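You operate a simulated robot arm through the tools that you are given. There is no shell and no other tool. Be economical: measure what you need, move in short steps, check, and stop when the job is done.

Carry out the task below with a simulated two-armed robot. There is one attempt and no reset: what you move stays moved.

TASK
Fetch the black packer with the largest size on its label from the kit bench top and set it on the shelf of the inspection bench. Then stack the purple cube labelled "three" from the kit bench top on top of the purple cube marked "ONE". Then take the test pin that says "TWO" from the kit bench top and leave it on the front edge of the grid bed. Then put the white foam on the kit bench top away on the pack table top. Then take the 870 white packer from the kit bench top and put it on the front edge of the grid bed. Then take the 1970 pink packer from the kit bench top and leave it on the black mat top. The order counts.

The check looks at the end state, three seconds after you hand in, the way a careful person would. Anything else that was tipped, shoved, dropped, spilled or broken makes it a failure.

THE ROBOT
Two 7-joint arms with two-finger grippers on one trunk, on a base that drives. Base frame: it is fixed to the floor where the robot stands at the start and does not move with it; the origin is under the middle of the robot, x ahead of it, y to its left, z up; the surface under the hand at the start is at about z = 0.86. Lengths are in m, angles in rad, forces in N, time in s.
The left shoulder is at the start at [0.078, 0.151, 0.988], the right one opposite. With the tool pointing down near the work surface each hand reaches from about 0.22 to 0.78 m from the robot's upright axis, wherever it stands, measured 20 degrees to its own side. Places, roughly: black mat top (18x32 cm) [0.48, -1.16, 0.86]; black packer [0.5, 0, 1]; front edge of the grid bed (34x20 cm) [-3.44, -0.22, 0.9]; pack table top [-2.1, 1.7, 0.6]; pink packer [0.5, -1.5, 1]; purple cube [0.5, -0.25, 1]; shelf of the inspection bench [0.7, 4.1, 0.4]; test pin [0.5, -0.5, 0.75]; white foam [0.75, -0.75, 1]; white packer [0.5, -1.25, 1]. Payload 2.54 kg a hand.
The TCP of each hand is the grasp point between the finger pads, 0.03 m short of the fingertips. In the tool frame z runs along the fingers and y along their closing line. Largest opening 0.116 m; the body of the gripper starts 0.095 m behind the TCP.
Orientation is that of the tool frame in the base frame, as a unit quaternion [w, x, y, z]. With the fingers straight down and closing along the base's y, the tool's x points along the base's -x, its y along +y and its z along -z.

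THE INTERFACE
- The arms move only by the tool drive_tool. It takes "left_commands", "right_commands" or both (then of equal length, played together; a hand with none holds still); each is a list of rows, each an object (a shift or turn left out is 0, a gripper value left out holds the last) with "xyz": the shift along the tool's x, y, z in mm, a list of three; "dr": the turn, a rotation vector about the tool's x, y, z in rad, a list of three; "jaw": the closure, from 0 (fully open) to 1 (shut). In form: [{"xyz": [tx, ty, tz], "dr": [ax, ay, az], "jaw": jaw}, ...]. A call has 1 to 10 rows; each row shifts and turns the commanded pose from where the row before left it, along the tool's axes as they then stand. Each row takes 0.2 s and may step no farther than 0.05 m and 0.15 rad from the row before; otherwise, or with a gripper value out of range, the whole call is refused. A pose out of reach is approached as far as the arm can. The call stops where the force on the tool passes 40 N (or 10 N more than at its start, if that is more) or the arm is blocked; 0.2 s more then pass. Each finger travels about 0.072 m/s and halts on what it meets, pressing with about 29 N; the grip force reading is that of the motor and also rises with nothing between the fingers. The clock runs only during rows and for 0.2 s after the last one: add rows that do not move to give the fingers time. The reply holds the time, the measured pose of the TCP, the force on the tool along the base axes, the opening and the grip force, in the units named above and with some noise, with the torque about the TCP (base axes, N m) and any sound that the robot's microphone picked up.
- Cameras (640 x 400 px; columns grow to the right, rows downward): "scene" is now at [0.1564, -0.0356, 1.144]; the picture's right is [-0.40, -0.92, 0.00], its down [-0.10, 0.04, -0.99] and it looks along [0.91, -0.40, -0.10] (base axes); focal length 214 px, centre (320, 200). "left" rides on the left gripper at [0.069, 0.015, -0.122] in its tool frame; the picture's right is [-0.22, 0.98, 0.00], its down [-0.83, -0.18, -0.53] and it looks along [-0.52, -0.11, 0.85] (tool axes); focal length 251 px, centre (320, 200). "right" rides on the right gripper at [0.069, -0.015, -0.122] in its tool frame; the picture's right is [0.21, 0.98, 0.00], its down [-0.83, 0.18, -0.53] and it looks along [-0.52, 0.11, 0.85] (tool axes); focal length 251 px, centre (320, 200). There is no depth. A picture from a camera that has moved, and an enlarged one, comes with that camera's place and axes in the base frame and with its lens. The place of the scene camera against the robot may be out by one fixed shift of up to 0.018 m in any direction.
- capture(camera): a new picture of that camera. No time passes.
- raise_lower(by): slides the trunk up (or, below 0, down) by that many m; the arms and the scene camera ride with it, the base frame stays. It gives what a move gives, with no picture.
- drive_base(legs): drives the robot by 1 to 6 legs, each [ahead, left, turn to the left] in m, m and rad, along the robot's own axes; the way and the turn of a leg run together, so that a leg with both is an arc; at most 1.5 m and 3.142 rad a leg. The arms and the cameras ride along, it lands a little off, and it stops where it bumps. It gives what a move gives.
- pan_tilt(pan, tilt): turns the head with the scene camera to pan (to the left, within 1.396 rad either way) and tilt (down, from -0.506 to 1.204), counted from straight ahead of the robot. It gives what a move gives.
- zoom(camera, box): a new picture of the part [left, top, right, bottom] of that camera's present view, enlarged. No time passes.
- job_done(): hands the job in; it is judged then, once.

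Work in short steps. Places have to be worked out from the pictures, the camera data and where the tool is seen: move nearer, look again, correct. Check each grasp and each placing, and mend what went wrong. You have 186 turns and 174 pictures in all, those below and enlarged ones among them. Open the grippers and draw the arms clear of the work before you hand the job in, unless the task says otherwise; then end with one line.

The tools are called as name(argument=value, ...) on one line, values as JSON. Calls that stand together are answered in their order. drive_tool: Moves the arms, as the interface text tells. Its arguments: {"type":"object","properties":{"left_commands":{"type":"array","items":{"type":"object","properties":{"xyz":{"type":"array","items":{"type":"number"}},"dr":{"type":"array","items":{"type":"number"}},"jaw":{"type":"number"}}}},"right_commands":{"type":"array","items":{"type":"object","properties":{"xyz":{"type":"array","items":{"type":"number"}},"dr":{"type":"array","items":{"type":"number"}},"jaw":{"type":"number"}}}}},"required":[]} The other tools are called the same way: raise_lower (by) slides the trunk up or down; drive_base (legs) drives the base; pan_tilt (pan, tilt) turns the head that bears the scene camera; capture (camera) takes a picture; zoom (camera, box) takes an enlarged picture of a part of a camera's view; job_done () hands the job in.

At the start:

```text
t: 0.0
left_position: [0.4072, -0.0216, 1.2001]
left_ee_rot: [0.001, -0.001, 1.0, -0.001]
left_contact_force: [-1.3, 0.8, -0.7]
left_torque: [-0.01, 0.0, 0.02]
left_gripper_width: 0.1158
left_finger_force: 0.0
right_position: [0.3924, -0.4195, 1.1571]
right_ee_rot: [0.001, 0.0, 1.0, 0.0]
right_contact_force: [-0.2, 0.2, -0.9]
right_torque: [-0.01, 0.03, -0.01]
right_gripper_width: 0.1158
right_finger_force: 0.0
trunk travel left (down, up): [-0.225, 0.064]
robot x, y, heading: [0.0018, 0.0014, 0.007]
head pan, tilt: [-0.408, 0.105]
```

scene: 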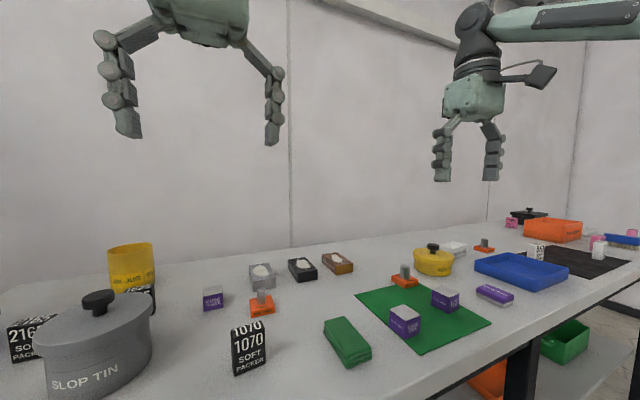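
right: 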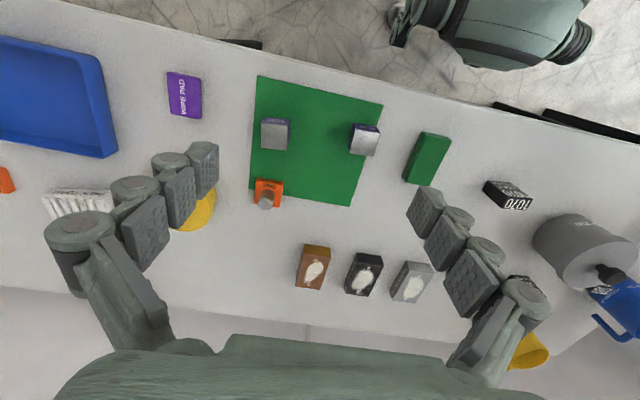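
left: 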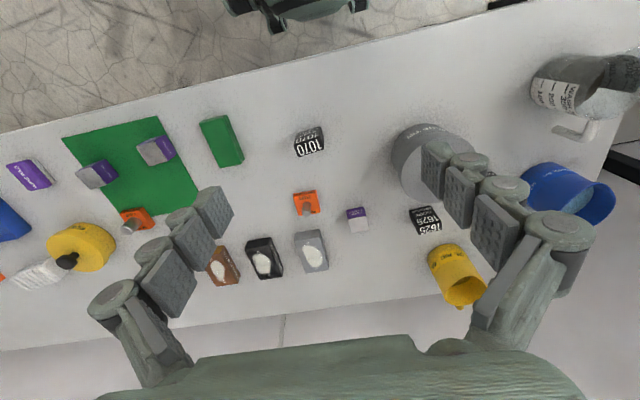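

The pictures show black packers 1070, 1625 and one "216?" at the left end. I'll zoom in to read labels and look left.

zoom(camera="scene", box=[0, 220, 320, 400])

zoom(camera="scene", box=[380, 200, 640, 360])

pan_tilt(pan=0.5, tilt=0.4)

capture(camera="scene")

```text
2.00 times, centred on (160, 310) of scene
camera zoom: at [0.1564, -0.0356, 1.144], right [-0.4, -0.92, 0.0], down [-0.1, 0.04, -0.99], along [0.91, -0.4, -0.1], focal length 429 px, centre (640, -20)
```

zoom: 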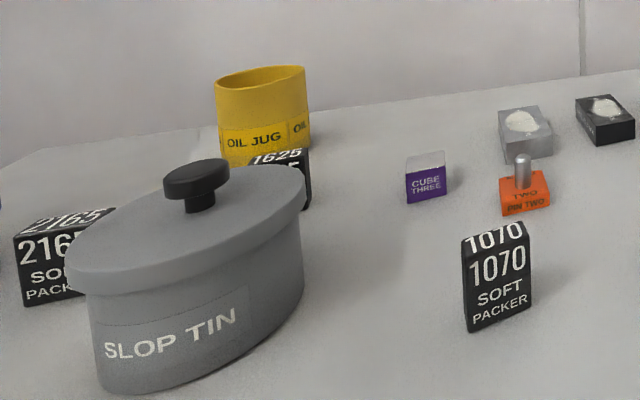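

```text
2.46 times, centred on (510, 280) of scene
camera zoom: at [0.1564, -0.0356, 1.144], right [-0.4, -0.92, 0.0], down [-0.1, 0.04, -0.99], along [0.91, -0.4, -0.1], focal length 528 px, centre (-148, 3)
```

zoom: 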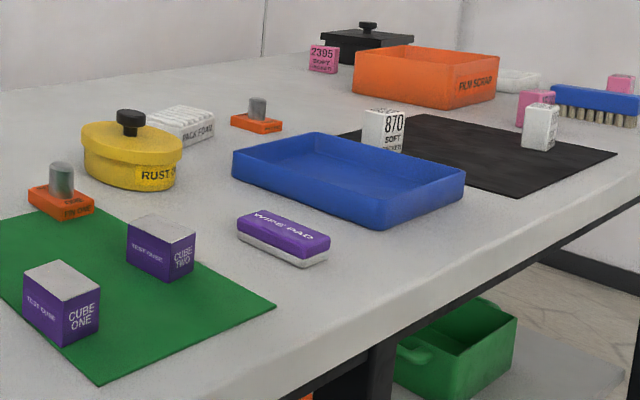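

```text
t: 1.2
left_position: [0.4076, -0.0217, 1.1998]
left_ee_rot: [0.0, -0.001, 1.0, -0.001]
left_contact_force: [0.0, 0.0, -0.7]
left_torque: [-0.02, 0.02, -0.01]
left_gripper_width: 0.116
left_finger_force: 0.0
right_position: [0.3934, -0.42, 1.1568]
right_ee_rot: [0.0, 0.0, 1.0, 0.0]
right_contact_force: [-0.1, 0.5, 0.3]
right_torque: [0.03, -0.01, 0.02]
right_gripper_width: 0.1158
right_finger_force: 0.1
trunk travel left (down, up): [-0.225, 0.064]
robot x, y, heading: [-0.0018, -0.0003, 0.004]
head pan, tilt: [0.499, 0.4]
```

```text
168 pictures are left
camera scene: at [0.1533, 0.0453, 1.1165], right [0.48, -0.88, 0.0], down [-0.34, -0.19, -0.92], along [0.81, 0.44, -0.39], focal length 214 px, centre (320, 200)
```

scene: 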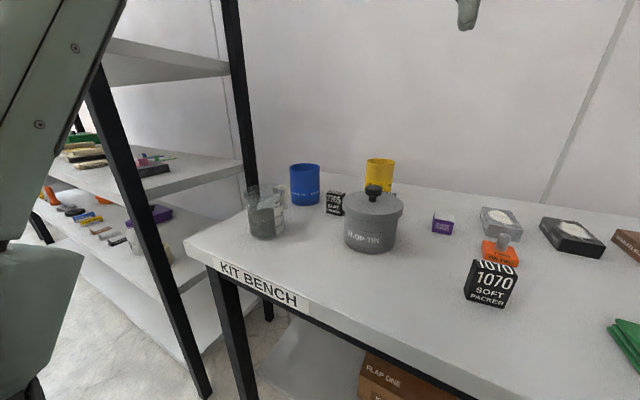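

2165 seems to be the largest black one so far. I'll zoom on it and also check the far right end for other black packers.

zoom(camera="scene", box=[240, 140, 440, 265])

pan_tilt(pan=-1.0, tilt=0.2)

capture(camera="scene")

zoom(camera="scene", box=[200, 130, 420, 268])

```text
3.20 times, centred on (340, 202) of scene
camera zoom: at [0.1533, 0.0453, 1.1165], right [0.48, -0.88, 0.0], down [-0.34, -0.19, -0.92], along [0.81, 0.44, -0.39], focal length 686 px, centre (256, 192)
```

zoom: 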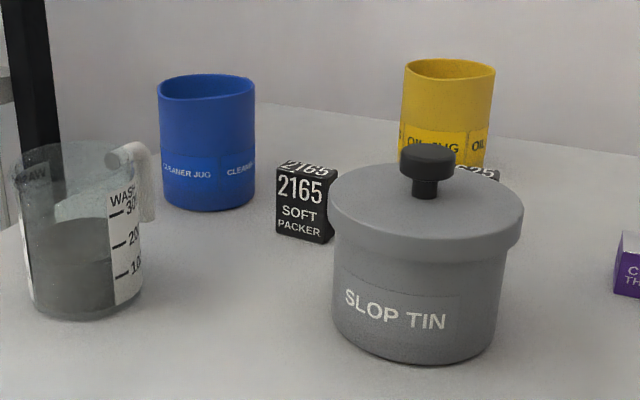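

```text
t: 2.8
left_position: [0.4083, -0.021, 1.2004]
left_ee_rot: [0.0, 0.0, 1.0, -0.001]
left_contact_force: [-0.8, 0.2, 0.3]
left_torque: [0.01, 0.03, -0.01]
left_gripper_width: 0.116
left_finger_force: 0.0
right_position: [0.3926, -0.4198, 1.1563]
right_ee_rot: [0.0, 0.001, 1.0, -0.001]
right_contact_force: [-1.1, 0.7, -0.4]
right_torque: [-0.01, -0.02, 0.01]
right_gripper_width: 0.116
right_finger_force: 0.0
trunk travel left (down, up): [-0.225, 0.064]
robot x, y, heading: [-0.0005, 0.0013, -0.002]
head pan, tilt: [-1.0, 0.201]
```

```text
166 pictures are left
camera scene: at [0.1223, -0.0774, 1.135], right [-0.84, -0.54, 0.0], down [-0.11, 0.17, -0.98], along [0.53, -0.82, -0.2], focal length 214 px, centre (320, 200)
```

scene: 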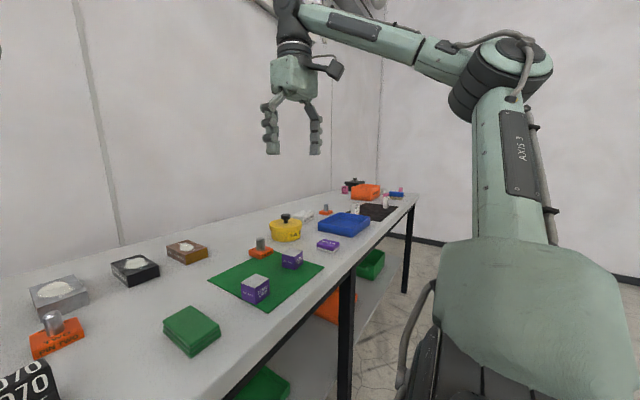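

```text
2.90 times, centred on (310, 199) of scene
camera zoom: at [0.1223, -0.0774, 1.135], right [-0.84, -0.54, 0.0], down [-0.11, 0.17, -0.98], along [0.53, -0.82, -0.2], focal length 622 px, centre (349, 203)
```

zoom: 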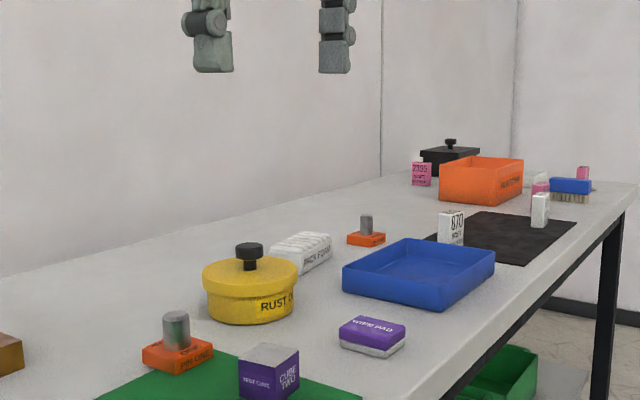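

Largest black is 2165, at about (0.62, 0.25) between the blue jug and the slop tin. I'll move the left hand above and look with its camera.

drive_tool(left_commands=[{"xyz": [-10, 45, 0]}, {"xyz": [-10, 45, 0]}, {"xyz": [-10, 45, 0]}, {"xyz": [-10, 45, 0]}, {"xyz": [-10, 45, 0]}, {"xyz": [-10, 30, 0]}])

capture(camera="left")

```text
t: 4.2
left_position: [0.4658, 0.2355, 1.1992]
left_ee_rot: [0.0, 0.001, 1.0, -0.001]
left_contact_force: [-0.9, -0.2, -0.2]
left_torque: [0.0, -0.01, -0.04]
left_gripper_width: 0.1162
left_finger_force: 0.1
right_position: [0.3923, -0.4194, 1.1571]
right_ee_rot: [0.0, 0.0, 1.0, 0.0]
right_contact_force: [0.4, 0.4, -0.5]
right_torque: [-0.02, -0.05, 0.0]
right_gripper_width: 0.1158
right_finger_force: 0.1
trunk travel left (down, up): [-0.225, 0.064]
robot x, y, heading: [-0.0007, -0.0043, -0.001]
head pan, tilt: [-1.0, 0.201]
```

```text
164 pictures are left
camera left: at [0.3976, 0.2521, 1.3211], right [0.21, 0.98, 0.0], down [0.83, -0.18, 0.53], along [0.52, -0.12, -0.85], focal length 251 px, centre (320, 200)
```

left: 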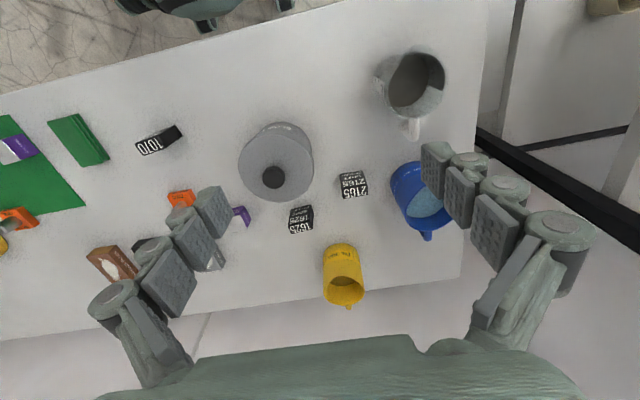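

zoom(camera="left", box=[270, 130, 430, 230])

```text
4.00 times, centred on (350, 180) of left
camera zoom: at [0.3976, 0.2521, 1.3211], right [0.21, 0.98, 0.0], down [0.83, -0.18, 0.53], along [0.52, -0.12, -0.85], focal length 1006 px, centre (200, 280)
```

zoom: 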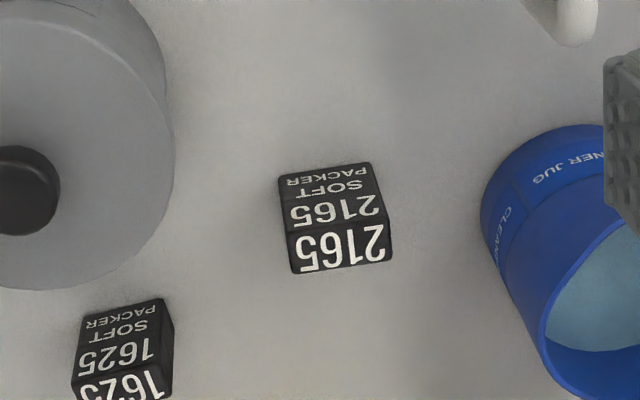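

Packer 2165 measures ~47×23×54 mm, centred at (0.641, 0.263). Before choosing a grasp angle, I look toward the inspection bench.

pan_tilt(pan=1.39, tilt=0.2)

capture(camera="scene")

```text
t: 6.4
left_position: [0.4653, 0.2349, 1.1996]
left_ee_rot: [0.0, -0.001, 1.0, -0.001]
left_contact_force: [0.2, -0.1, -0.3]
left_torque: [0.01, 0.02, 0.0]
left_gripper_width: 0.116
left_finger_force: 0.0
right_position: [0.3928, -0.4193, 1.1574]
right_ee_rot: [0.001, 0.0, 1.0, -0.001]
right_contact_force: [0.3, 0.1, 0.6]
right_torque: [0.02, 0.01, 0.0]
right_gripper_width: 0.1161
right_finger_force: 0.2
trunk travel left (down, up): [-0.225, 0.064]
robot x, y, heading: [-0.0041, -0.0011, -0.001]
head pan, tilt: [1.389, 0.201]
```

```text
162 pictures are left
camera scene: at [0.0888, 0.0926, 1.1351], right [0.98, -0.18, 0.0], down [-0.04, -0.2, -0.98], along [0.18, 0.96, -0.2], focal length 214 px, centre (320, 200)
```

scene: 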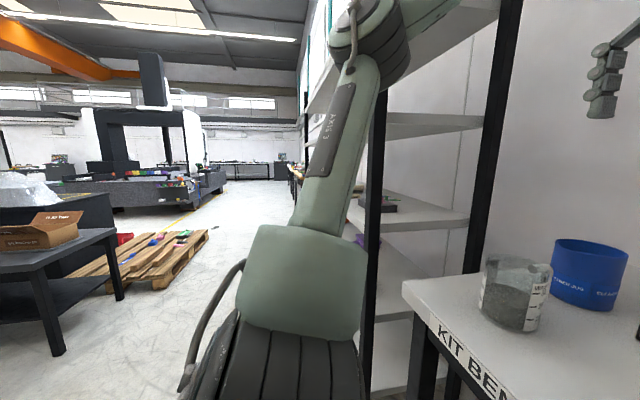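

The bench will need looking at on arrival; I'll take the packer with a vertical grasp. Move above it, pre-close jaws partly, and re-check.

drive_tool(left_commands=[{"xyz": [-44, 7, 0], "jaw": 0.25}, {"xyz": [-44, 7, 0]}, {"xyz": [-44, 7, 0]}, {"xyz": [-44, 7, 0]}, {"xyz": [0, 0, 50]}, {"xyz": [0, 0, 50]}, {"xyz": [0, 0, 50]}, {}])

capture(camera="left")

```text
t: 8.2
left_position: [0.6063, 0.255, 1.0171]
left_ee_rot: [0.0, -0.001, 1.0, 0.0]
left_contact_force: [0.7, -0.2, 0.0]
left_torque: [0.01, 0.01, -0.04]
left_gripper_width: 0.0869
left_finger_force: 0.0
left hand out of reach, approached as far as the arm can: row 3, 4
right_position: [0.3919, -0.4205, 1.1574]
right_ee_rot: [0.0, 0.0, 1.0, 0.001]
right_contact_force: [0.3, 0.6, 0.4]
right_torque: [0.02, -0.04, 0.0]
right_gripper_width: 0.1162
right_finger_force: 0.1
trunk travel left (down, up): [-0.225, 0.064]
robot x, y, heading: [0.0027, -0.0009, 0.0]
head pan, tilt: [1.389, 0.201]
```

```text
161 pictures are left
camera left: at [0.5379, 0.2715, 1.1397], right [0.21, 0.98, 0.0], down [0.83, -0.18, 0.54], along [0.52, -0.11, -0.84], focal length 251 px, centre (320, 200)
```

left: 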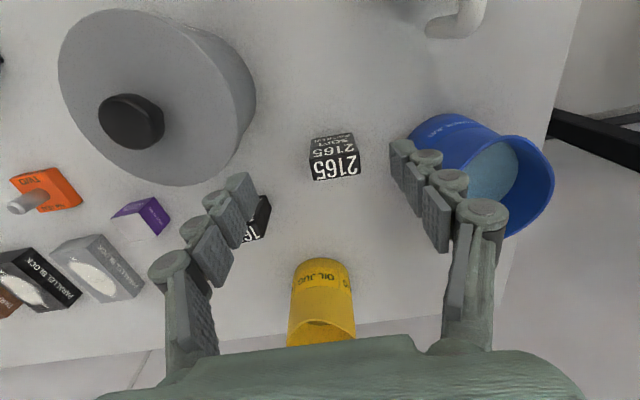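

Packer seen at about (0.638, 0.264); I need +33 mm x, +9 mm y, then 120 mm down.

drive_tool(left_commands=[{"xyz": [-33, 9, 0]}, {"xyz": [0, 0, 40]}, {"xyz": [0, 0, 40]}, {"xyz": [0, 0, 20]}, {}])

capture(camera="left")

```text
t: 9.4
left_position: [0.6419, 0.2648, 0.9204]
left_ee_rot: [0.0, -0.001, 1.0, 0.0]
left_contact_force: [0.0, 0.0, 1.1]
left_torque: [0.01, 0.03, -0.02]
left_gripper_width: 0.0871
left_finger_force: 0.0
right_position: [0.3921, -0.4194, 1.1573]
right_ee_rot: [0.0, 0.001, 1.0, 0.0]
right_contact_force: [0.1, 0.0, -0.9]
right_torque: [-0.01, -0.02, -0.02]
right_gripper_width: 0.1158
right_finger_force: 0.0
trunk travel left (down, up): [-0.225, 0.064]
robot x, y, heading: [-0.0023, -0.001, -0.006]
head pan, tilt: [1.389, 0.201]
```

```text
160 pictures are left
camera left: at [0.5731, 0.2815, 1.0419], right [0.21, 0.98, 0.0], down [0.83, -0.18, 0.53], along [0.52, -0.12, -0.85], focal length 251 px, centre (320, 200)
```

left: 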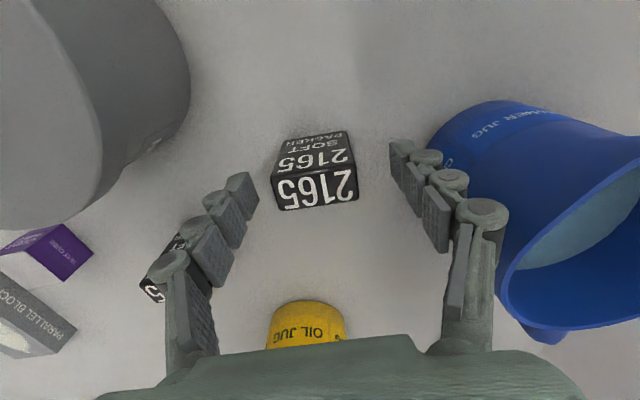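

Well aligned (packer at (0.644,0.263), TCP (0.642,0.265)). Descend 24 mm and close.

drive_tool(left_commands=[{"xyz": [-2, -2, 24]}, {"jaw": 1}, {"jaw": 1}, {"jaw": 1}, {"jaw": 1}])

drive_tool(left_commands=[{"xyz": [0, 0, -50]}, {"xyz": [0, 0, -50]}, {"xyz": [0, 0, -50]}, {"xyz": [0, 0, -50]}, {"xyz": [40, 0, -10]}, {"xyz": [45, 0, 0]}, {"xyz": [45, 0, 0]}, {"xyz": [45, 0, 0]}])

capture(camera="left")

```text
t: 10.6
left_position: [0.6443, 0.2627, 0.8963]
left_ee_rot: [0.0, 0.0, 1.0, -0.001]
left_contact_force: [0.5, 0.5, 1.3]
left_torque: [0.05, 0.0, -0.03]
left_gripper_width: 0.0475
left_finger_force: 28.6
right_position: [0.392, -0.42, 1.1578]
right_ee_rot: [0.0, 0.0, 1.0, 0.0]
right_contact_force: [-0.2, 0.8, -1.3]
right_torque: [0.0, -0.03, -0.03]
right_gripper_width: 0.116
right_finger_force: 0.0
trunk travel left (down, up): [-0.225, 0.064]
robot x, y, heading: [-0.0018, -0.0044, -0.001]
head pan, tilt: [1.389, 0.201]
```

```text
t: 12.4
left_position: [0.4673, 0.2625, 1.1054]
left_ee_rot: [-0.001, -0.001, 1.0, 0.0]
left_contact_force: [-0.4, -0.2, -1.3]
left_torque: [0.04, -0.01, -0.01]
left_gripper_width: 0.0472
left_finger_force: 28.9
right_position: [0.3921, -0.4197, 1.1575]
right_ee_rot: [0.001, 0.0, 1.0, 0.0]
right_contact_force: [0.7, 0.8, -0.5]
right_torque: [0.0, -0.04, -0.07]
right_gripper_width: 0.1162
right_finger_force: 0.0
trunk travel left (down, up): [-0.225, 0.064]
robot x, y, heading: [-0.0011, 0.0011, 0.002]
head pan, tilt: [1.389, 0.201]
```

```text
159 pictures are left
camera left: at [0.4, 0.2794, 1.2274], right [0.21, 0.98, 0.0], down [0.83, -0.18, 0.53], along [0.52, -0.12, -0.85], focal length 251 px, centre (320, 200)
```

left: 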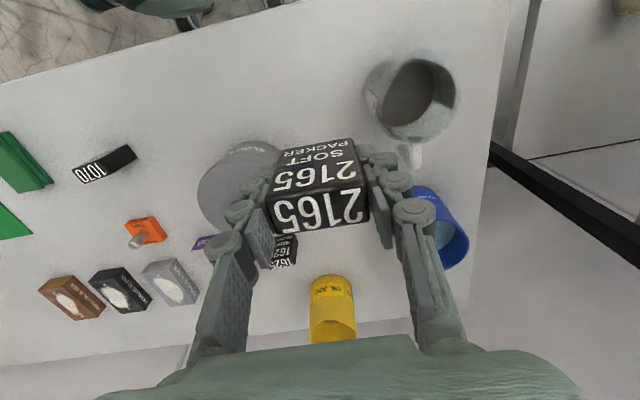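

Held at 47 mm. Drive back 0.35 m and go left toward the inspection bench, then look.

drive_base(legs=[[-0.35, 0, 0], [0, 1.4, 0], [0, 1.0, 0]])

pan_tilt(pan=0.8, tilt=0.35)

capture(camera="scene")

```text
t: 37.7
left_position: [0.2036, 2.677, 1.1056]
left_ee_rot: [-0.001, 0.016, 1.0, -0.001]
left_contact_force: [0.7, 0.1, -0.2]
left_torque: [0.04, 0.05, 0.0]
left_gripper_width: 0.0468
left_finger_force: 29.0
right_position: [0.1015, 1.9971, 1.1581]
right_ee_rot: [0.0, 0.018, 1.0, 0.0]
right_contact_force: [0.0, -0.1, 0.8]
right_torque: [-0.02, 0.02, -0.01]
right_gripper_width: 0.1162
right_finger_force: 0.1
trunk travel left (down, up): [-0.225, 0.064]
robot x, y, heading: [-0.2769, 2.4326, -0.034]
head pan, tilt: [1.389, 0.201]
```

```text
t: 38.7
left_position: [0.2036, 2.677, 1.1066]
left_ee_rot: [-0.001, 0.017, 1.0, -0.001]
left_contact_force: [0.5, 0.2, -0.3]
left_torque: [-0.03, -0.04, 0.01]
left_gripper_width: 0.0466
left_finger_force: 29.0
right_position: [0.1015, 1.997, 1.1571]
right_ee_rot: [-0.001, 0.017, 1.0, 0.0]
right_contact_force: [0.3, -0.2, -0.5]
right_torque: [-0.01, 0.02, 0.02]
right_gripper_width: 0.1159
right_finger_force: 0.0
trunk travel left (down, up): [-0.225, 0.064]
robot x, y, heading: [-0.274, 2.4322, -0.038]
head pan, tilt: [0.799, 0.351]
```

```text
158 pictures are left
camera scene: at [-0.137, 2.493, 1.1211], right [0.69, -0.72, 0.0], down [-0.25, -0.24, -0.94], along [0.68, 0.65, -0.34], focal length 214 px, centre (320, 200)
```

scene: 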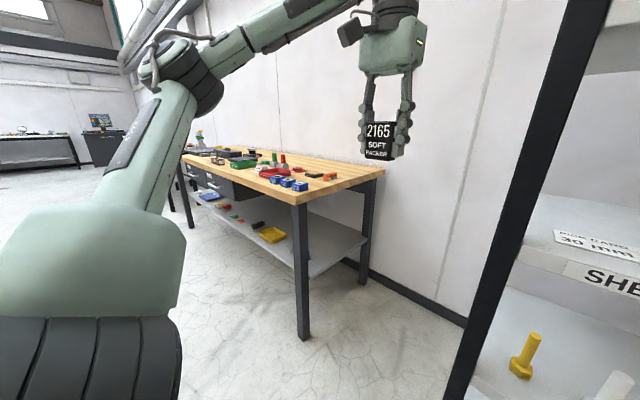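

zoom(camera="scene", box=[160, 130, 400, 280])

```text
2.67 times, centred on (280, 205) of scene
camera zoom: at [-0.137, 2.493, 1.1211], right [0.69, -0.72, 0.0], down [-0.25, -0.24, -0.94], along [0.68, 0.65, -0.34], focal length 572 px, centre (427, 187)
```

zoom: 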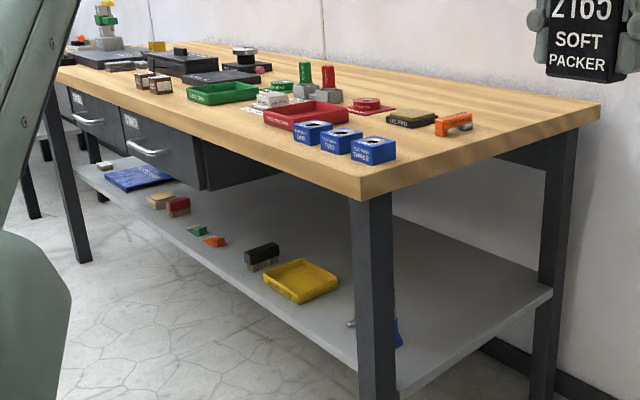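

The shelf is under the bench top (top z≈0.82, shelf front edge x≈0.46, free area near (0.56, 3.45)). I'll regrasp the packer with a tilted hand on the bench top's free corner, then insert it. Drive closer first.

drive_base(legs=[[0, 0.78, 0.038], [0.14, 0, 0]])

pan_tilt(pan=0.2, tilt=0.6)

capture(camera="scene")

capture(camera="left")

```text
t: 47.6
left_position: [0.3464, 3.4758, 1.1047]
left_ee_rot: [0.0, -0.001, 1.0, -0.001]
left_contact_force: [0.5, 0.6, -0.9]
left_torque: [-0.01, 0.03, 0.0]
left_gripper_width: 0.0471
left_finger_force: 28.8
right_position: [0.2698, 2.7943, 1.157]
right_ee_rot: [-0.001, -0.001, 1.0, 0.001]
right_contact_force: [0.1, 0.3, 0.0]
right_torque: [-0.01, 0.03, 0.02]
right_gripper_width: 0.1159
right_finger_force: 0.0
trunk travel left (down, up): [-0.225, 0.064]
robot x, y, heading: [-0.1254, 3.2105, 0.005]
head pan, tilt: [0.799, 0.351]
```

```text
t: 48.6
left_position: [0.344, 3.4755, 1.1058]
left_ee_rot: [0.0, -0.002, 1.0, 0.0]
left_contact_force: [-0.2, -0.4, -1.5]
left_torque: [-0.01, 0.0, 0.02]
left_gripper_width: 0.0469
left_finger_force: 29.0
right_position: [0.2685, 2.7936, 1.1557]
right_ee_rot: [0.0, -0.001, 1.0, 0.0]
right_contact_force: [-0.3, -0.2, -0.3]
right_torque: [-0.01, 0.03, -0.01]
right_gripper_width: 0.1163
right_finger_force: 0.1
trunk travel left (down, up): [-0.225, 0.064]
robot x, y, heading: [-0.1223, 3.2108, 0.003]
head pan, tilt: [0.201, 0.6]
```

```text
156 pictures are left
camera scene: at [0.0342, 3.2313, 1.0983], right [0.2, -0.98, 0.0], down [-0.55, -0.11, -0.83], along [0.81, 0.17, -0.56], focal length 214 px, centre (320, 200)
```

scene: 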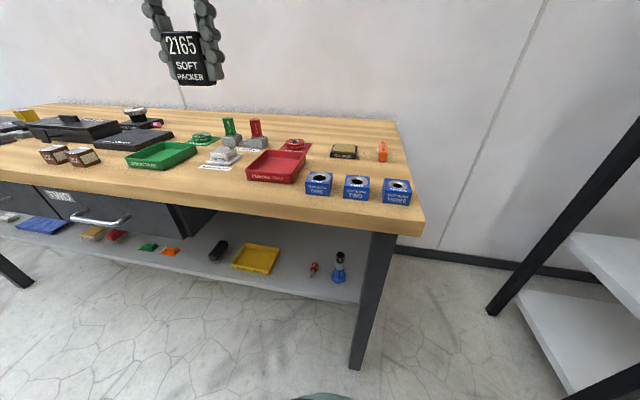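

```text
155 pictures are left
camera left: at [0.2765, 3.4922, 1.2272], right [0.21, 0.98, 0.0], down [0.83, -0.18, 0.53], along [0.52, -0.11, -0.85], focal length 251 px, centre (320, 200)
```

left: 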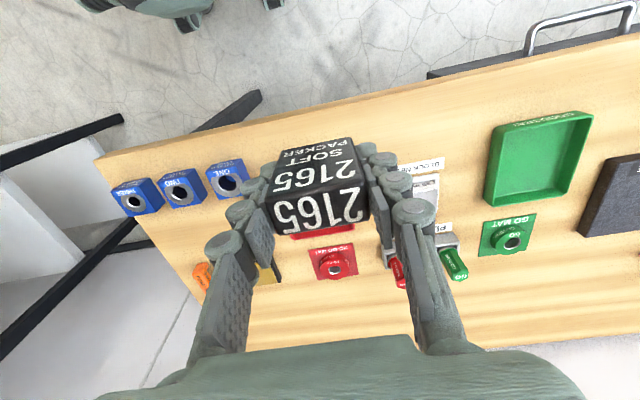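

Shelf free gap at about (0.56, 3.435) between yellow tray and red pin. Bench top front strip at about (0.42, 3.58) is free for a regrasp; go above it.

drive_tool(left_commands=[{"xyz": [-25, 35, 0]}, {"xyz": [-25, 35, 0]}, {"xyz": [-25, 35, 0]}, {"xyz": [0, 0, 50]}, {"xyz": [0, 0, 50]}, {"xyz": [0, 0, 50]}, {}])

capture(camera="left")

capture(camera="scene")

```text
t: 50.2
left_position: [0.4188, 3.5813, 0.9535]
left_ee_rot: [0.0, -0.001, 1.0, -0.001]
left_contact_force: [-0.1, 0.6, -1.0]
left_torque: [0.0, 0.01, 0.01]
left_gripper_width: 0.0468
left_finger_force: 28.7
right_position: [0.2683, 2.7934, 1.1575]
right_ee_rot: [0.0, -0.001, 1.0, 0.0]
right_contact_force: [0.4, 0.6, 0.3]
right_torque: [-0.01, 0.0, 0.01]
right_gripper_width: 0.1162
right_finger_force: 0.0
trunk travel left (down, up): [-0.225, 0.064]
robot x, y, heading: [-0.1266, 3.2111, 0.001]
head pan, tilt: [0.201, 0.6]
```

```text
154 pictures are left
camera left: at [0.3494, 3.5977, 1.0752], right [0.21, 0.98, 0.0], down [0.83, -0.18, 0.53], along [0.52, -0.11, -0.84], focal length 251 px, centre (320, 200)
```

left: 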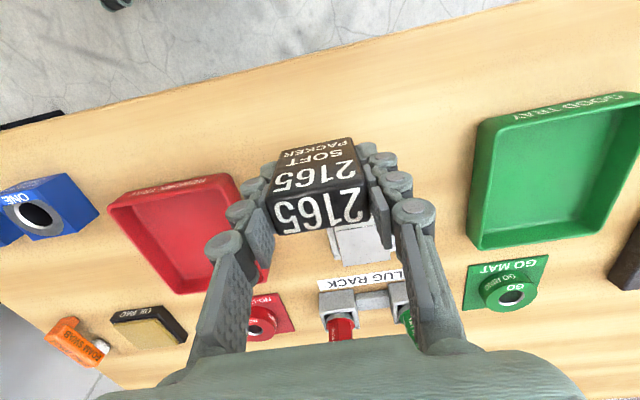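

```text
153 pictures are left
camera scene: at [0.0341, 3.2311, 1.0983], right [0.2, -0.98, 0.0], down [-0.55, -0.11, -0.83], along [0.81, 0.17, -0.56], focal length 214 px, centre (320, 200)
```

scene: 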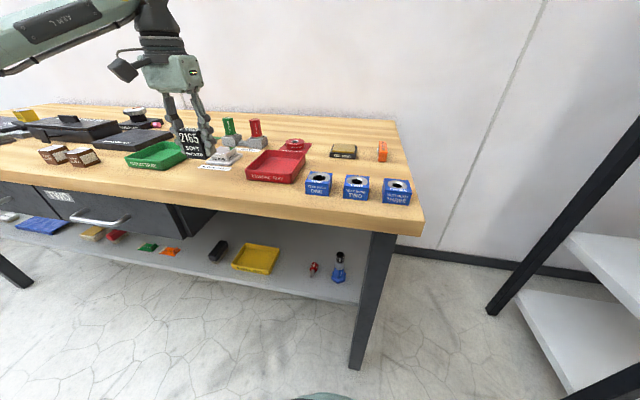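

Clear spot here. Lower to near the bench top in fine steps until contact.

drive_tool(left_commands=[{"xyz": [0, 5, 40]}, {"xyz": [0, 0, 35]}, {"xyz": [0, 0, 8]}, {"xyz": [0, 0, 4]}, {"xyz": [0, 0, 4]}, {}])

zoom(camera="scene", box=[110, 70, 290, 190])

```text
t: 50.9
left_position: [0.42, 3.5862, 0.8878]
left_ee_rot: [0.011, -0.002, 1.0, -0.002]
left_contact_force: [-9.3, -1.1, 20.1]
left_torque: [0.45, 0.46, 0.21]
left_gripper_width: 0.0468
left_finger_force: 28.8
right_position: [0.2672, 2.7924, 1.157]
right_ee_rot: [0.001, -0.001, 1.0, 0.0]
right_contact_force: [0.7, 0.7, 0.4]
right_torque: [0.01, 0.0, 0.02]
right_gripper_width: 0.1162
right_finger_force: 0.1
trunk travel left (down, up): [-0.225, 0.064]
robot x, y, heading: [-0.1257, 3.2072, -0.0]
head pan, tilt: [0.201, 0.6]
stopped in row 3 (left hand): the force on the tool passed its limit at 50 N (the readings are from after the stop); the commanded pose is now the measured one
```

```text
3.33 times, centred on (200, 130) of scene
camera zoom: at [0.0321, 3.2301, 1.0989], right [0.2, -0.98, 0.0], down [-0.55, -0.11, -0.83], along [0.81, 0.17, -0.56], focal length 715 px, centre (720, 433)
```

zoom: 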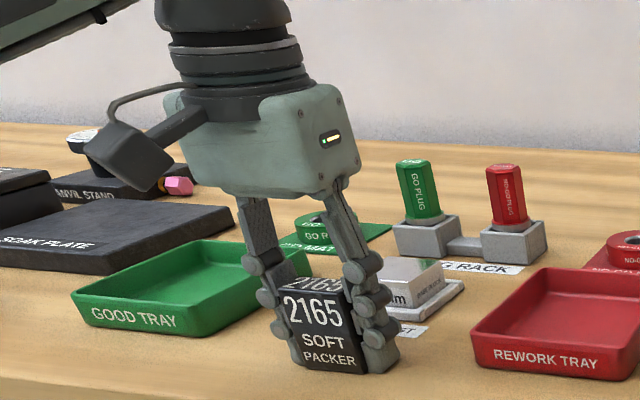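

Bench top is at ≈0.851 and the packer stands on it. Release and rise, then tilt the hand 0.75 rad.

drive_tool(left_commands=[{"jaw": 0.3}, {"jaw": 0.3}, {"jaw": 0.3}, {"xyz": [0, 0, -40]}, {"xyz": [0, 0, -50]}, {"xyz": [0, 0, -50]}])

drive_tool(left_commands=[{"dr": [0, -0.15, 0]}, {"dr": [0, -0.15, 0]}, {"dr": [0, -0.15, 0]}, {"dr": [0, -0.15, 0]}, {"dr": [0, -0.15, 0]}, {}])

capture(camera="left")

capture(camera="scene")

```text
t: 52.3
left_position: [0.4199, 3.5847, 1.0258]
left_ee_rot: [0.009, -0.003, 1.0, -0.001]
left_contact_force: [-0.1, 0.2, 0.7]
left_torque: [-0.01, -0.01, -0.02]
left_gripper_width: 0.0811
left_finger_force: 0.1
right_position: [0.2692, 2.7925, 1.1582]
right_ee_rot: [0.001, -0.002, 1.0, 0.0]
right_contact_force: [-0.4, 0.0, 0.5]
right_torque: [-0.02, -0.04, 0.02]
right_gripper_width: 0.1159
right_finger_force: 0.1
trunk travel left (down, up): [-0.225, 0.064]
robot x, y, heading: [-0.1281, 3.2151, 0.0]
head pan, tilt: [0.201, 0.6]
```

```text
t: 53.7
left_position: [0.4216, 3.5855, 1.0253]
left_ee_rot: [0.375, -0.002, 0.927, -0.002]
left_contact_force: [0.5, 0.6, -0.3]
left_torque: [0.04, -0.01, 0.0]
left_gripper_width: 0.0814
left_finger_force: 0.0
right_position: [0.2692, 2.7932, 1.1571]
right_ee_rot: [0.0, -0.001, 1.0, -0.001]
right_contact_force: [-0.9, -0.2, -0.2]
right_torque: [-0.01, -0.03, -0.04]
right_gripper_width: 0.1161
right_finger_force: 0.1
trunk travel left (down, up): [-0.225, 0.064]
robot x, y, heading: [-0.1256, 3.2155, -0.0]
head pan, tilt: [0.201, 0.6]
```

```text
151 pictures are left
camera left: at [0.2861, 3.6019, 1.0642], right [0.15, 0.98, 0.15], down [0.22, -0.18, 0.96], along [0.96, -0.11, -0.24], focal length 251 px, centre (320, 200)
```

left: 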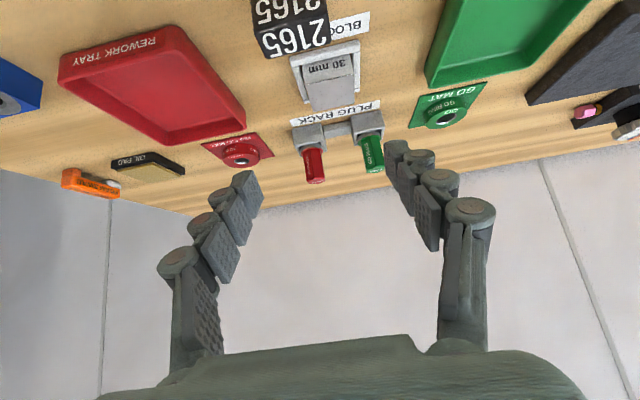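

```text
150 pictures are left
camera scene: at [0.0342, 3.2313, 1.0983], right [0.2, -0.98, 0.0], down [-0.55, -0.11, -0.83], along [0.81, 0.17, -0.56], focal length 214 px, centre (320, 200)
```

scene: 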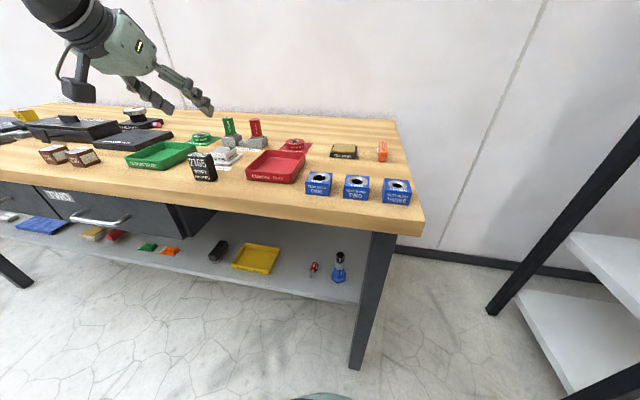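

Packer stands upright at (0.42, 3.586). Approach along the tilted tool axis.

drive_tool(left_commands=[{"xyz": [48, 0, 0]}, {"xyz": [48, 0, 0]}, {"xyz": [0, 0, 40]}, {"xyz": [0, 0, 30]}, {}])

capture(camera="left")

```text
t: 54.9
left_position: [0.3978, 3.5854, 0.9081]
left_ee_rot: [0.375, -0.003, 0.927, -0.001]
left_contact_force: [0.4, 0.0, 0.2]
left_torque: [0.04, 0.03, 0.01]
left_gripper_width: 0.0811
left_finger_force: 0.0
right_position: [0.2687, 2.7936, 1.1571]
right_ee_rot: [-0.001, -0.002, 1.0, 0.0]
right_contact_force: [0.5, 0.3, -0.9]
right_torque: [0.0, -0.02, -0.01]
right_gripper_width: 0.1161
right_finger_force: 0.1
trunk travel left (down, up): [-0.225, 0.064]
robot x, y, heading: [-0.1226, 3.2112, -0.002]
head pan, tilt: [0.201, 0.6]
```

```text
149 pictures are left
camera left: at [0.2645, 3.6026, 0.947], right [0.15, 0.98, 0.15], down [0.22, -0.18, 0.96], along [0.96, -0.11, -0.25], focal length 251 px, centre (320, 200)
```

left: 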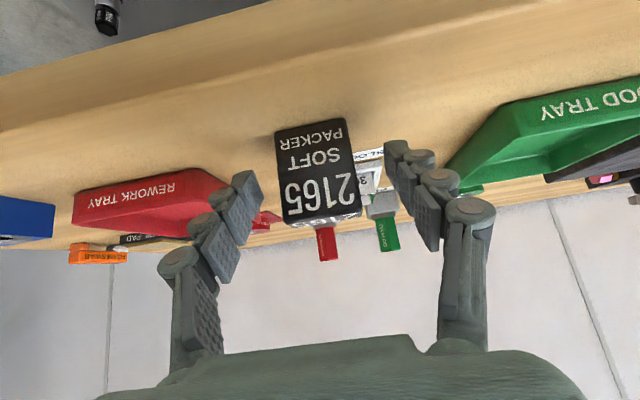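

drive_tool(left_commands=[{"xyz": [0, 0, 30]}, {"jaw": 1}, {"jaw": 1}, {"jaw": 1}, {"jaw": 1}])

drive_tool(left_commands=[{"xyz": [-35, 0, -35]}, {"xyz": [-35, 0, -35]}, {"xyz": [0, 0, -50]}, {"xyz": [0, 0, -50]}])

capture(camera="left")

```text
t: 56.1
left_position: [0.4191, 3.5861, 0.8892]
left_ee_rot: [0.376, -0.003, 0.926, 0.0]
left_contact_force: [0.7, 4.7, 12.5]
left_torque: [0.36, -0.08, 0.07]
left_gripper_width: 0.0464
left_finger_force: 28.9
right_position: [0.2684, 2.7933, 1.156]
right_ee_rot: [0.001, -0.001, 1.0, 0.0]
right_contact_force: [-0.5, -0.2, 0.5]
right_torque: [0.01, -0.02, -0.03]
right_gripper_width: 0.116
right_finger_force: 0.0
trunk travel left (down, up): [-0.225, 0.064]
robot x, y, heading: [-0.1248, 3.2126, -0.002]
head pan, tilt: [0.201, 0.6]
```

```text
t: 57.1
left_position: [0.3539, 3.5867, 1.0588]
left_ee_rot: [0.374, -0.002, 0.927, 0.0]
left_contact_force: [0.4, -0.1, -0.6]
left_torque: [-0.01, 0.0, 0.0]
left_gripper_width: 0.0465
left_finger_force: 29.3
right_position: [0.2689, 2.7932, 1.1565]
right_ee_rot: [-0.001, -0.002, 1.0, 0.0]
right_contact_force: [-0.4, -0.9, -1.0]
right_torque: [0.03, -0.03, 0.04]
right_gripper_width: 0.1157
right_finger_force: 0.0
trunk travel left (down, up): [-0.225, 0.064]
robot x, y, heading: [-0.1244, 3.2113, 0.0]
head pan, tilt: [0.201, 0.6]
```

```text
148 pictures are left
camera left: at [0.2198, 3.6016, 1.0995], right [0.15, 0.98, 0.15], down [0.23, -0.18, 0.96], along [0.96, -0.11, -0.25], focal length 251 px, centre (320, 200)
```

left: 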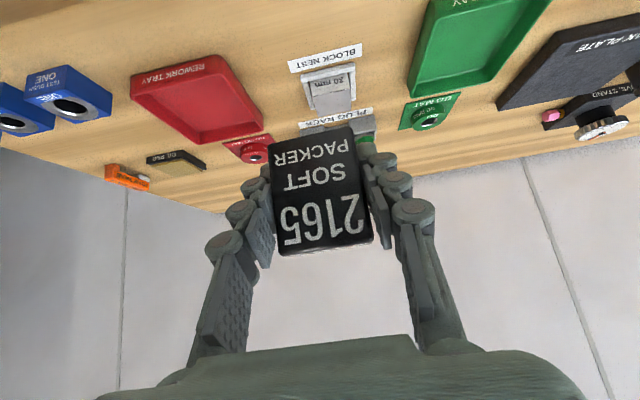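

Good upright grip. Back off the base, lower the trunk, and lower the hand to shelf height.

drive_base(legs=[[-0.38, 0, 0]])

raise_lower(by=-0.225)

drive_tool(left_commands=[{"xyz": [28, -19, 29]}, {"xyz": [28, -19, 29]}, {"xyz": [28, -19, 29]}, {"xyz": [28, -19, 29]}, {"xyz": [28, -19, 29]}, {"xyz": [28, -19, 29]}, {"xyz": [28, -19, 29]}, {"xyz": [28, -19, 29]}])

capture(camera="scene")

capture(camera="left")

```text
t: 59.5
left_position: [-0.0173, 3.5838, 1.0594]
left_ee_rot: [0.375, 0.002, 0.927, -0.003]
left_contact_force: [0.6, -0.4, -1.2]
left_torque: [0.0, 0.04, 0.0]
left_gripper_width: 0.0464
left_finger_force: 28.7
right_position: [-0.1084, 2.791, 1.1573]
right_ee_rot: [-0.001, 0.002, 1.0, -0.001]
right_contact_force: [-1.2, -0.4, 0.6]
right_torque: [-0.05, -0.01, 0.01]
right_gripper_width: 0.1159
right_finger_force: 0.0
trunk travel left (down, up): [-0.225, 0.064]
robot x, y, heading: [-0.4952, 3.2168, -0.005]
head pan, tilt: [0.201, 0.6]
```

```text
t: 61.9
left_position: [-0.0179, 3.5836, 0.8345]
left_ee_rot: [0.374, 0.001, 0.927, -0.002]
left_contact_force: [-0.2, 0.2, -0.8]
left_torque: [-0.01, -0.02, -0.04]
left_gripper_width: 0.0463
left_finger_force: 29.1
right_position: [-0.1084, 2.7915, 0.9327]
right_ee_rot: [0.0, 0.002, 1.0, 0.0]
right_contact_force: [-0.2, 0.3, 0.5]
right_torque: [-0.02, 0.02, 0.0]
right_gripper_width: 0.1159
right_finger_force: 0.0
trunk travel left (down, up): [0.0, 0.289]
robot x, y, heading: [-0.4997, 3.2146, -0.009]
head pan, tilt: [0.201, 0.6]
```

```text
t: 63.6
left_position: [-0.0081, 3.4313, 0.5135]
left_ee_rot: [0.375, 0.001, 0.927, -0.002]
left_contact_force: [0.3, 0.6, 0.1]
left_torque: [-0.01, -0.02, -0.01]
left_gripper_width: 0.0466
left_finger_force: 28.8
left hand out of reach, approached as far as the arm can: row 5, 6
right_position: [-0.1079, 2.7913, 0.9323]
right_ee_rot: [0.0, 0.003, 1.0, 0.001]
right_contact_force: [-0.1, 0.1, -0.4]
right_torque: [0.01, -0.03, 0.0]
right_gripper_width: 0.1159
right_finger_force: 0.0
trunk travel left (down, up): [0.0, 0.289]
robot x, y, heading: [-0.4941, 3.2156, -0.005]
head pan, tilt: [0.201, 0.6]
```

```text
147 pictures are left
camera scene: at [-0.3394, 3.2308, 0.8734], right [0.19, -0.98, 0.0], down [-0.55, -0.11, -0.83], along [0.81, 0.16, -0.56], focal length 214 px, centre (320, 200)
```

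scene: 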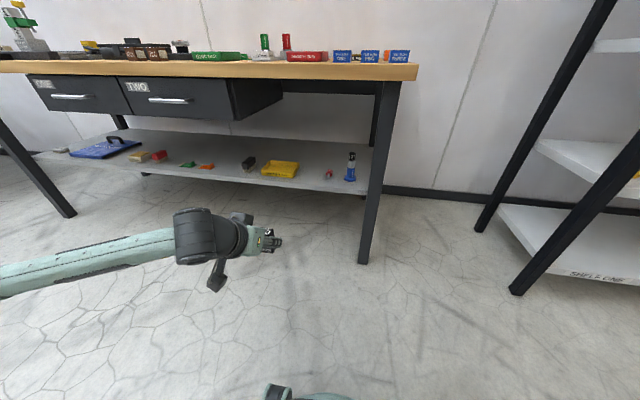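

```text
146 pictures are left
camera left: at [-0.142, 3.4487, 0.5534], right [0.16, 0.98, 0.15], down [0.22, -0.18, 0.96], along [0.96, -0.12, -0.24], focal length 251 px, centre (320, 200)
```

left: 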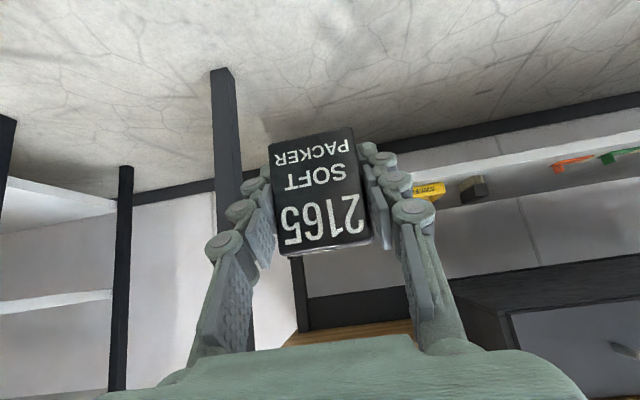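

Gap centre at y≈3.445, shelf front ≈0.44. Drive forward 0.38 m.

drive_base(legs=[[0.38, 0.01, 0.005]])

capture(camera="scene")

capture(camera="left")

```text
t: 66.0
left_position: [0.3683, 3.4447, 0.5154]
left_ee_rot: [0.375, -0.002, 0.927, -0.002]
left_contact_force: [-0.6, 0.7, -1.5]
left_torque: [0.0, -0.02, -0.02]
left_gripper_width: 0.0466
left_finger_force: 28.4
right_position: [0.273, 2.8038, 0.9318]
right_ee_rot: [0.0, 0.0, 1.0, 0.0]
right_contact_force: [0.9, 0.3, 1.0]
right_torque: [0.01, 0.01, 0.01]
right_gripper_width: 0.1159
right_finger_force: 0.1
trunk travel left (down, up): [0.0, 0.289]
robot x, y, heading: [-0.1196, 3.2224, 0.002]
head pan, tilt: [0.201, 0.6]
```

```text
145 pictures are left
camera scene: at [0.0386, 3.2411, 0.8733], right [0.2, -0.98, 0.0], down [-0.55, -0.11, -0.83], along [0.81, 0.17, -0.56], focal length 214 px, centre (320, 200)
```

scene: 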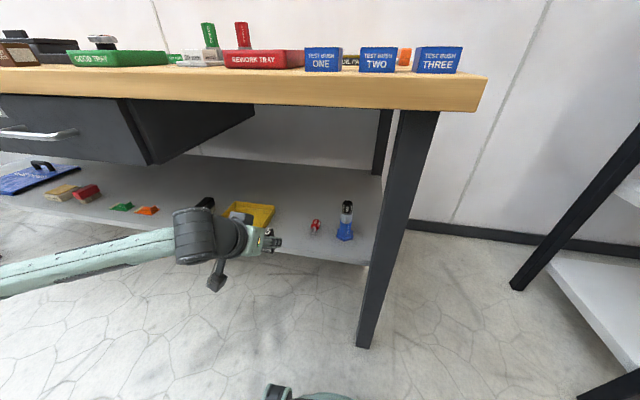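

```text
144 pictures are left
camera left: at [0.2344, 3.4604, 0.5537], right [0.15, 0.98, 0.15], down [0.22, -0.18, 0.96], along [0.96, -0.11, -0.25], focal length 251 px, centre (320, 200)
```

left: 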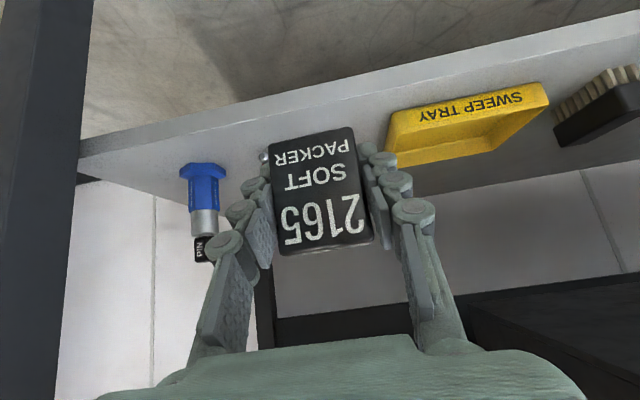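

Alignment good (pin tip y≈3.365, tray edge y≈3.52, hand 3.445). Advance 145 mm, lower partly, and look.

drive_tool(left_commands=[{"xyz": [-35, 0, 34]}, {"xyz": [-35, 0, 34]}, {"xyz": [-35, 0, 34]}, {"xyz": [18, 0, 19]}, {"xyz": [17, 0, 18]}, {}])

capture(camera="left")

capture(camera="scene")

```text
t: 67.5
left_position: [0.5142, 3.4457, 0.4614]
left_ee_rot: [0.374, -0.002, 0.927, -0.001]
left_contact_force: [-0.4, -0.7, -0.5]
left_torque: [-0.01, -0.02, 0.01]
left_gripper_width: 0.0466
left_finger_force: 28.8
right_position: [0.2734, 2.8028, 0.932]
right_ee_rot: [0.0, 0.001, 1.0, -0.001]
right_contact_force: [-1.3, 0.9, -0.6]
right_torque: [0.0, -0.01, -0.01]
right_gripper_width: 0.1159
right_finger_force: 0.2
trunk travel left (down, up): [0.0, 0.289]
robot x, y, heading: [-0.1183, 3.2221, 0.002]
head pan, tilt: [0.201, 0.6]
```

```text
143 pictures are left
camera left: at [0.3801, 3.4615, 0.502], right [0.15, 0.98, 0.15], down [0.22, -0.18, 0.96], along [0.96, -0.11, -0.25], focal length 251 px, centre (320, 200)
```

left: 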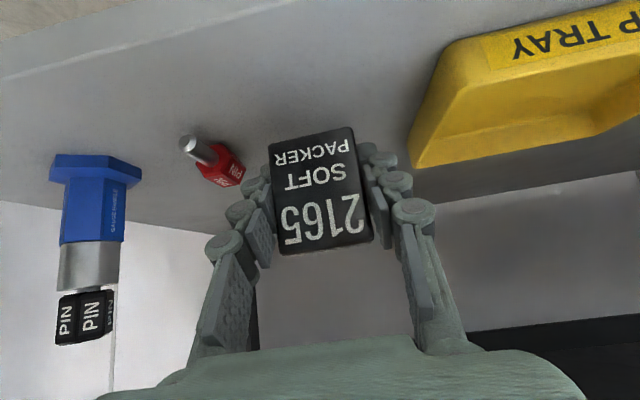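

```text
142 pictures are left
camera scene: at [0.0387, 3.2412, 0.8733], right [0.2, -0.98, 0.0], down [-0.55, -0.11, -0.82], along [0.81, 0.17, -0.57], focal length 214 px, centre (320, 200)
```

scene: 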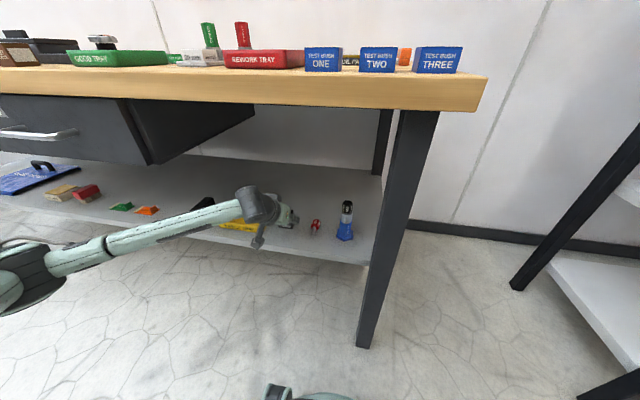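

Clear on both sides. Lower slowly to contact.

drive_tool(left_commands=[{"xyz": [11, 0, 11]}, {"xyz": [4, 0, 4]}, {"xyz": [3, 0, 3]}, {"xyz": [3, 0, 3]}, {"xyz": [3, 0, 3]}, {}])

zoom(camera="scene", box=[220, 160, 380, 260])

```text
t: 68.8
left_position: [0.5152, 3.4446, 0.4287]
left_ee_rot: [0.375, -0.002, 0.927, -0.001]
left_contact_force: [-0.4, 0.2, -0.5]
left_torque: [0.03, 0.01, 0.0]
left_gripper_width: 0.0465
left_finger_force: 29.3
right_position: [0.2724, 2.803, 0.9334]
right_ee_rot: [0.001, 0.0, 1.0, -0.001]
right_contact_force: [-0.1, 0.2, -0.5]
right_torque: [0.01, -0.01, -0.01]
right_gripper_width: 0.1157
right_finger_force: 0.0
trunk travel left (down, up): [0.0, 0.289]
robot x, y, heading: [-0.1225, 3.2229, 0.005]
head pan, tilt: [0.201, 0.6]
```

```text
4.00 times, centred on (300, 210) of scene
camera zoom: at [0.0386, 3.2411, 0.8733], right [0.2, -0.98, 0.0], down [-0.55, -0.11, -0.83], along [0.81, 0.17, -0.56], focal length 858 px, centre (400, 160)
```

zoom: 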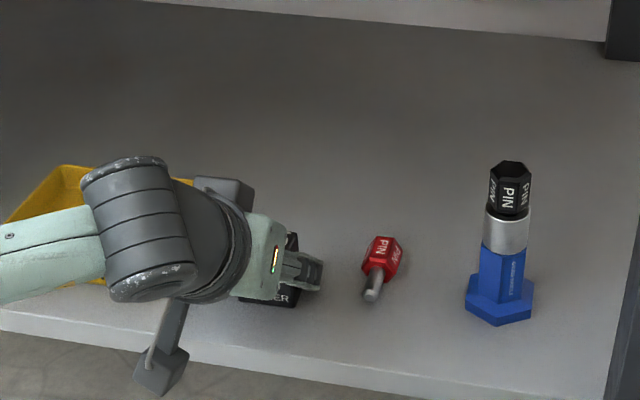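

drive_tool(left_commands=[{"xyz": [2, 0, 2]}, {"xyz": [2, 0, 2]}, {"xyz": [2, 0, 2]}, {"xyz": [2, 0, 2]}, {"xyz": [2, 0, 2]}, {"xyz": [2, 0, 2]}, {}])

capture(camera="left")

```text
t: 69.8
left_position: [0.5169, 3.4438, 0.4288]
left_ee_rot: [0.383, -0.002, 0.924, -0.002]
left_contact_force: [-1.9, 0.1, 12.6]
left_torque: [0.15, 0.2, -0.02]
left_gripper_width: 0.0466
left_finger_force: 29.1
right_position: [0.2733, 2.8032, 0.9316]
right_ee_rot: [0.001, 0.0, 1.0, 0.0]
right_contact_force: [0.2, -0.8, 0.5]
right_torque: [0.01, -0.01, 0.0]
right_gripper_width: 0.1159
right_finger_force: 0.1
trunk travel left (down, up): [0.0, 0.289]
robot x, y, heading: [-0.1201, 3.226, 0.002]
head pan, tilt: [0.201, 0.6]
stopped in row 4 (left hand): the force on the tool passed its limit at 43 N (the readings are from after the stop); the commanded pose is now the measured one
```

```text
140 pictures are left
camera left: at [0.3827, 3.4605, 0.4657], right [0.15, 0.98, 0.15], down [0.21, -0.18, 0.96], along [0.97, -0.11, -0.23], focal length 251 px, centre (320, 200)
```

left: 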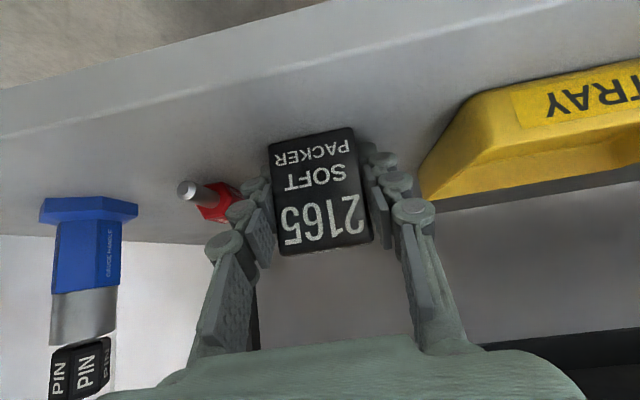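

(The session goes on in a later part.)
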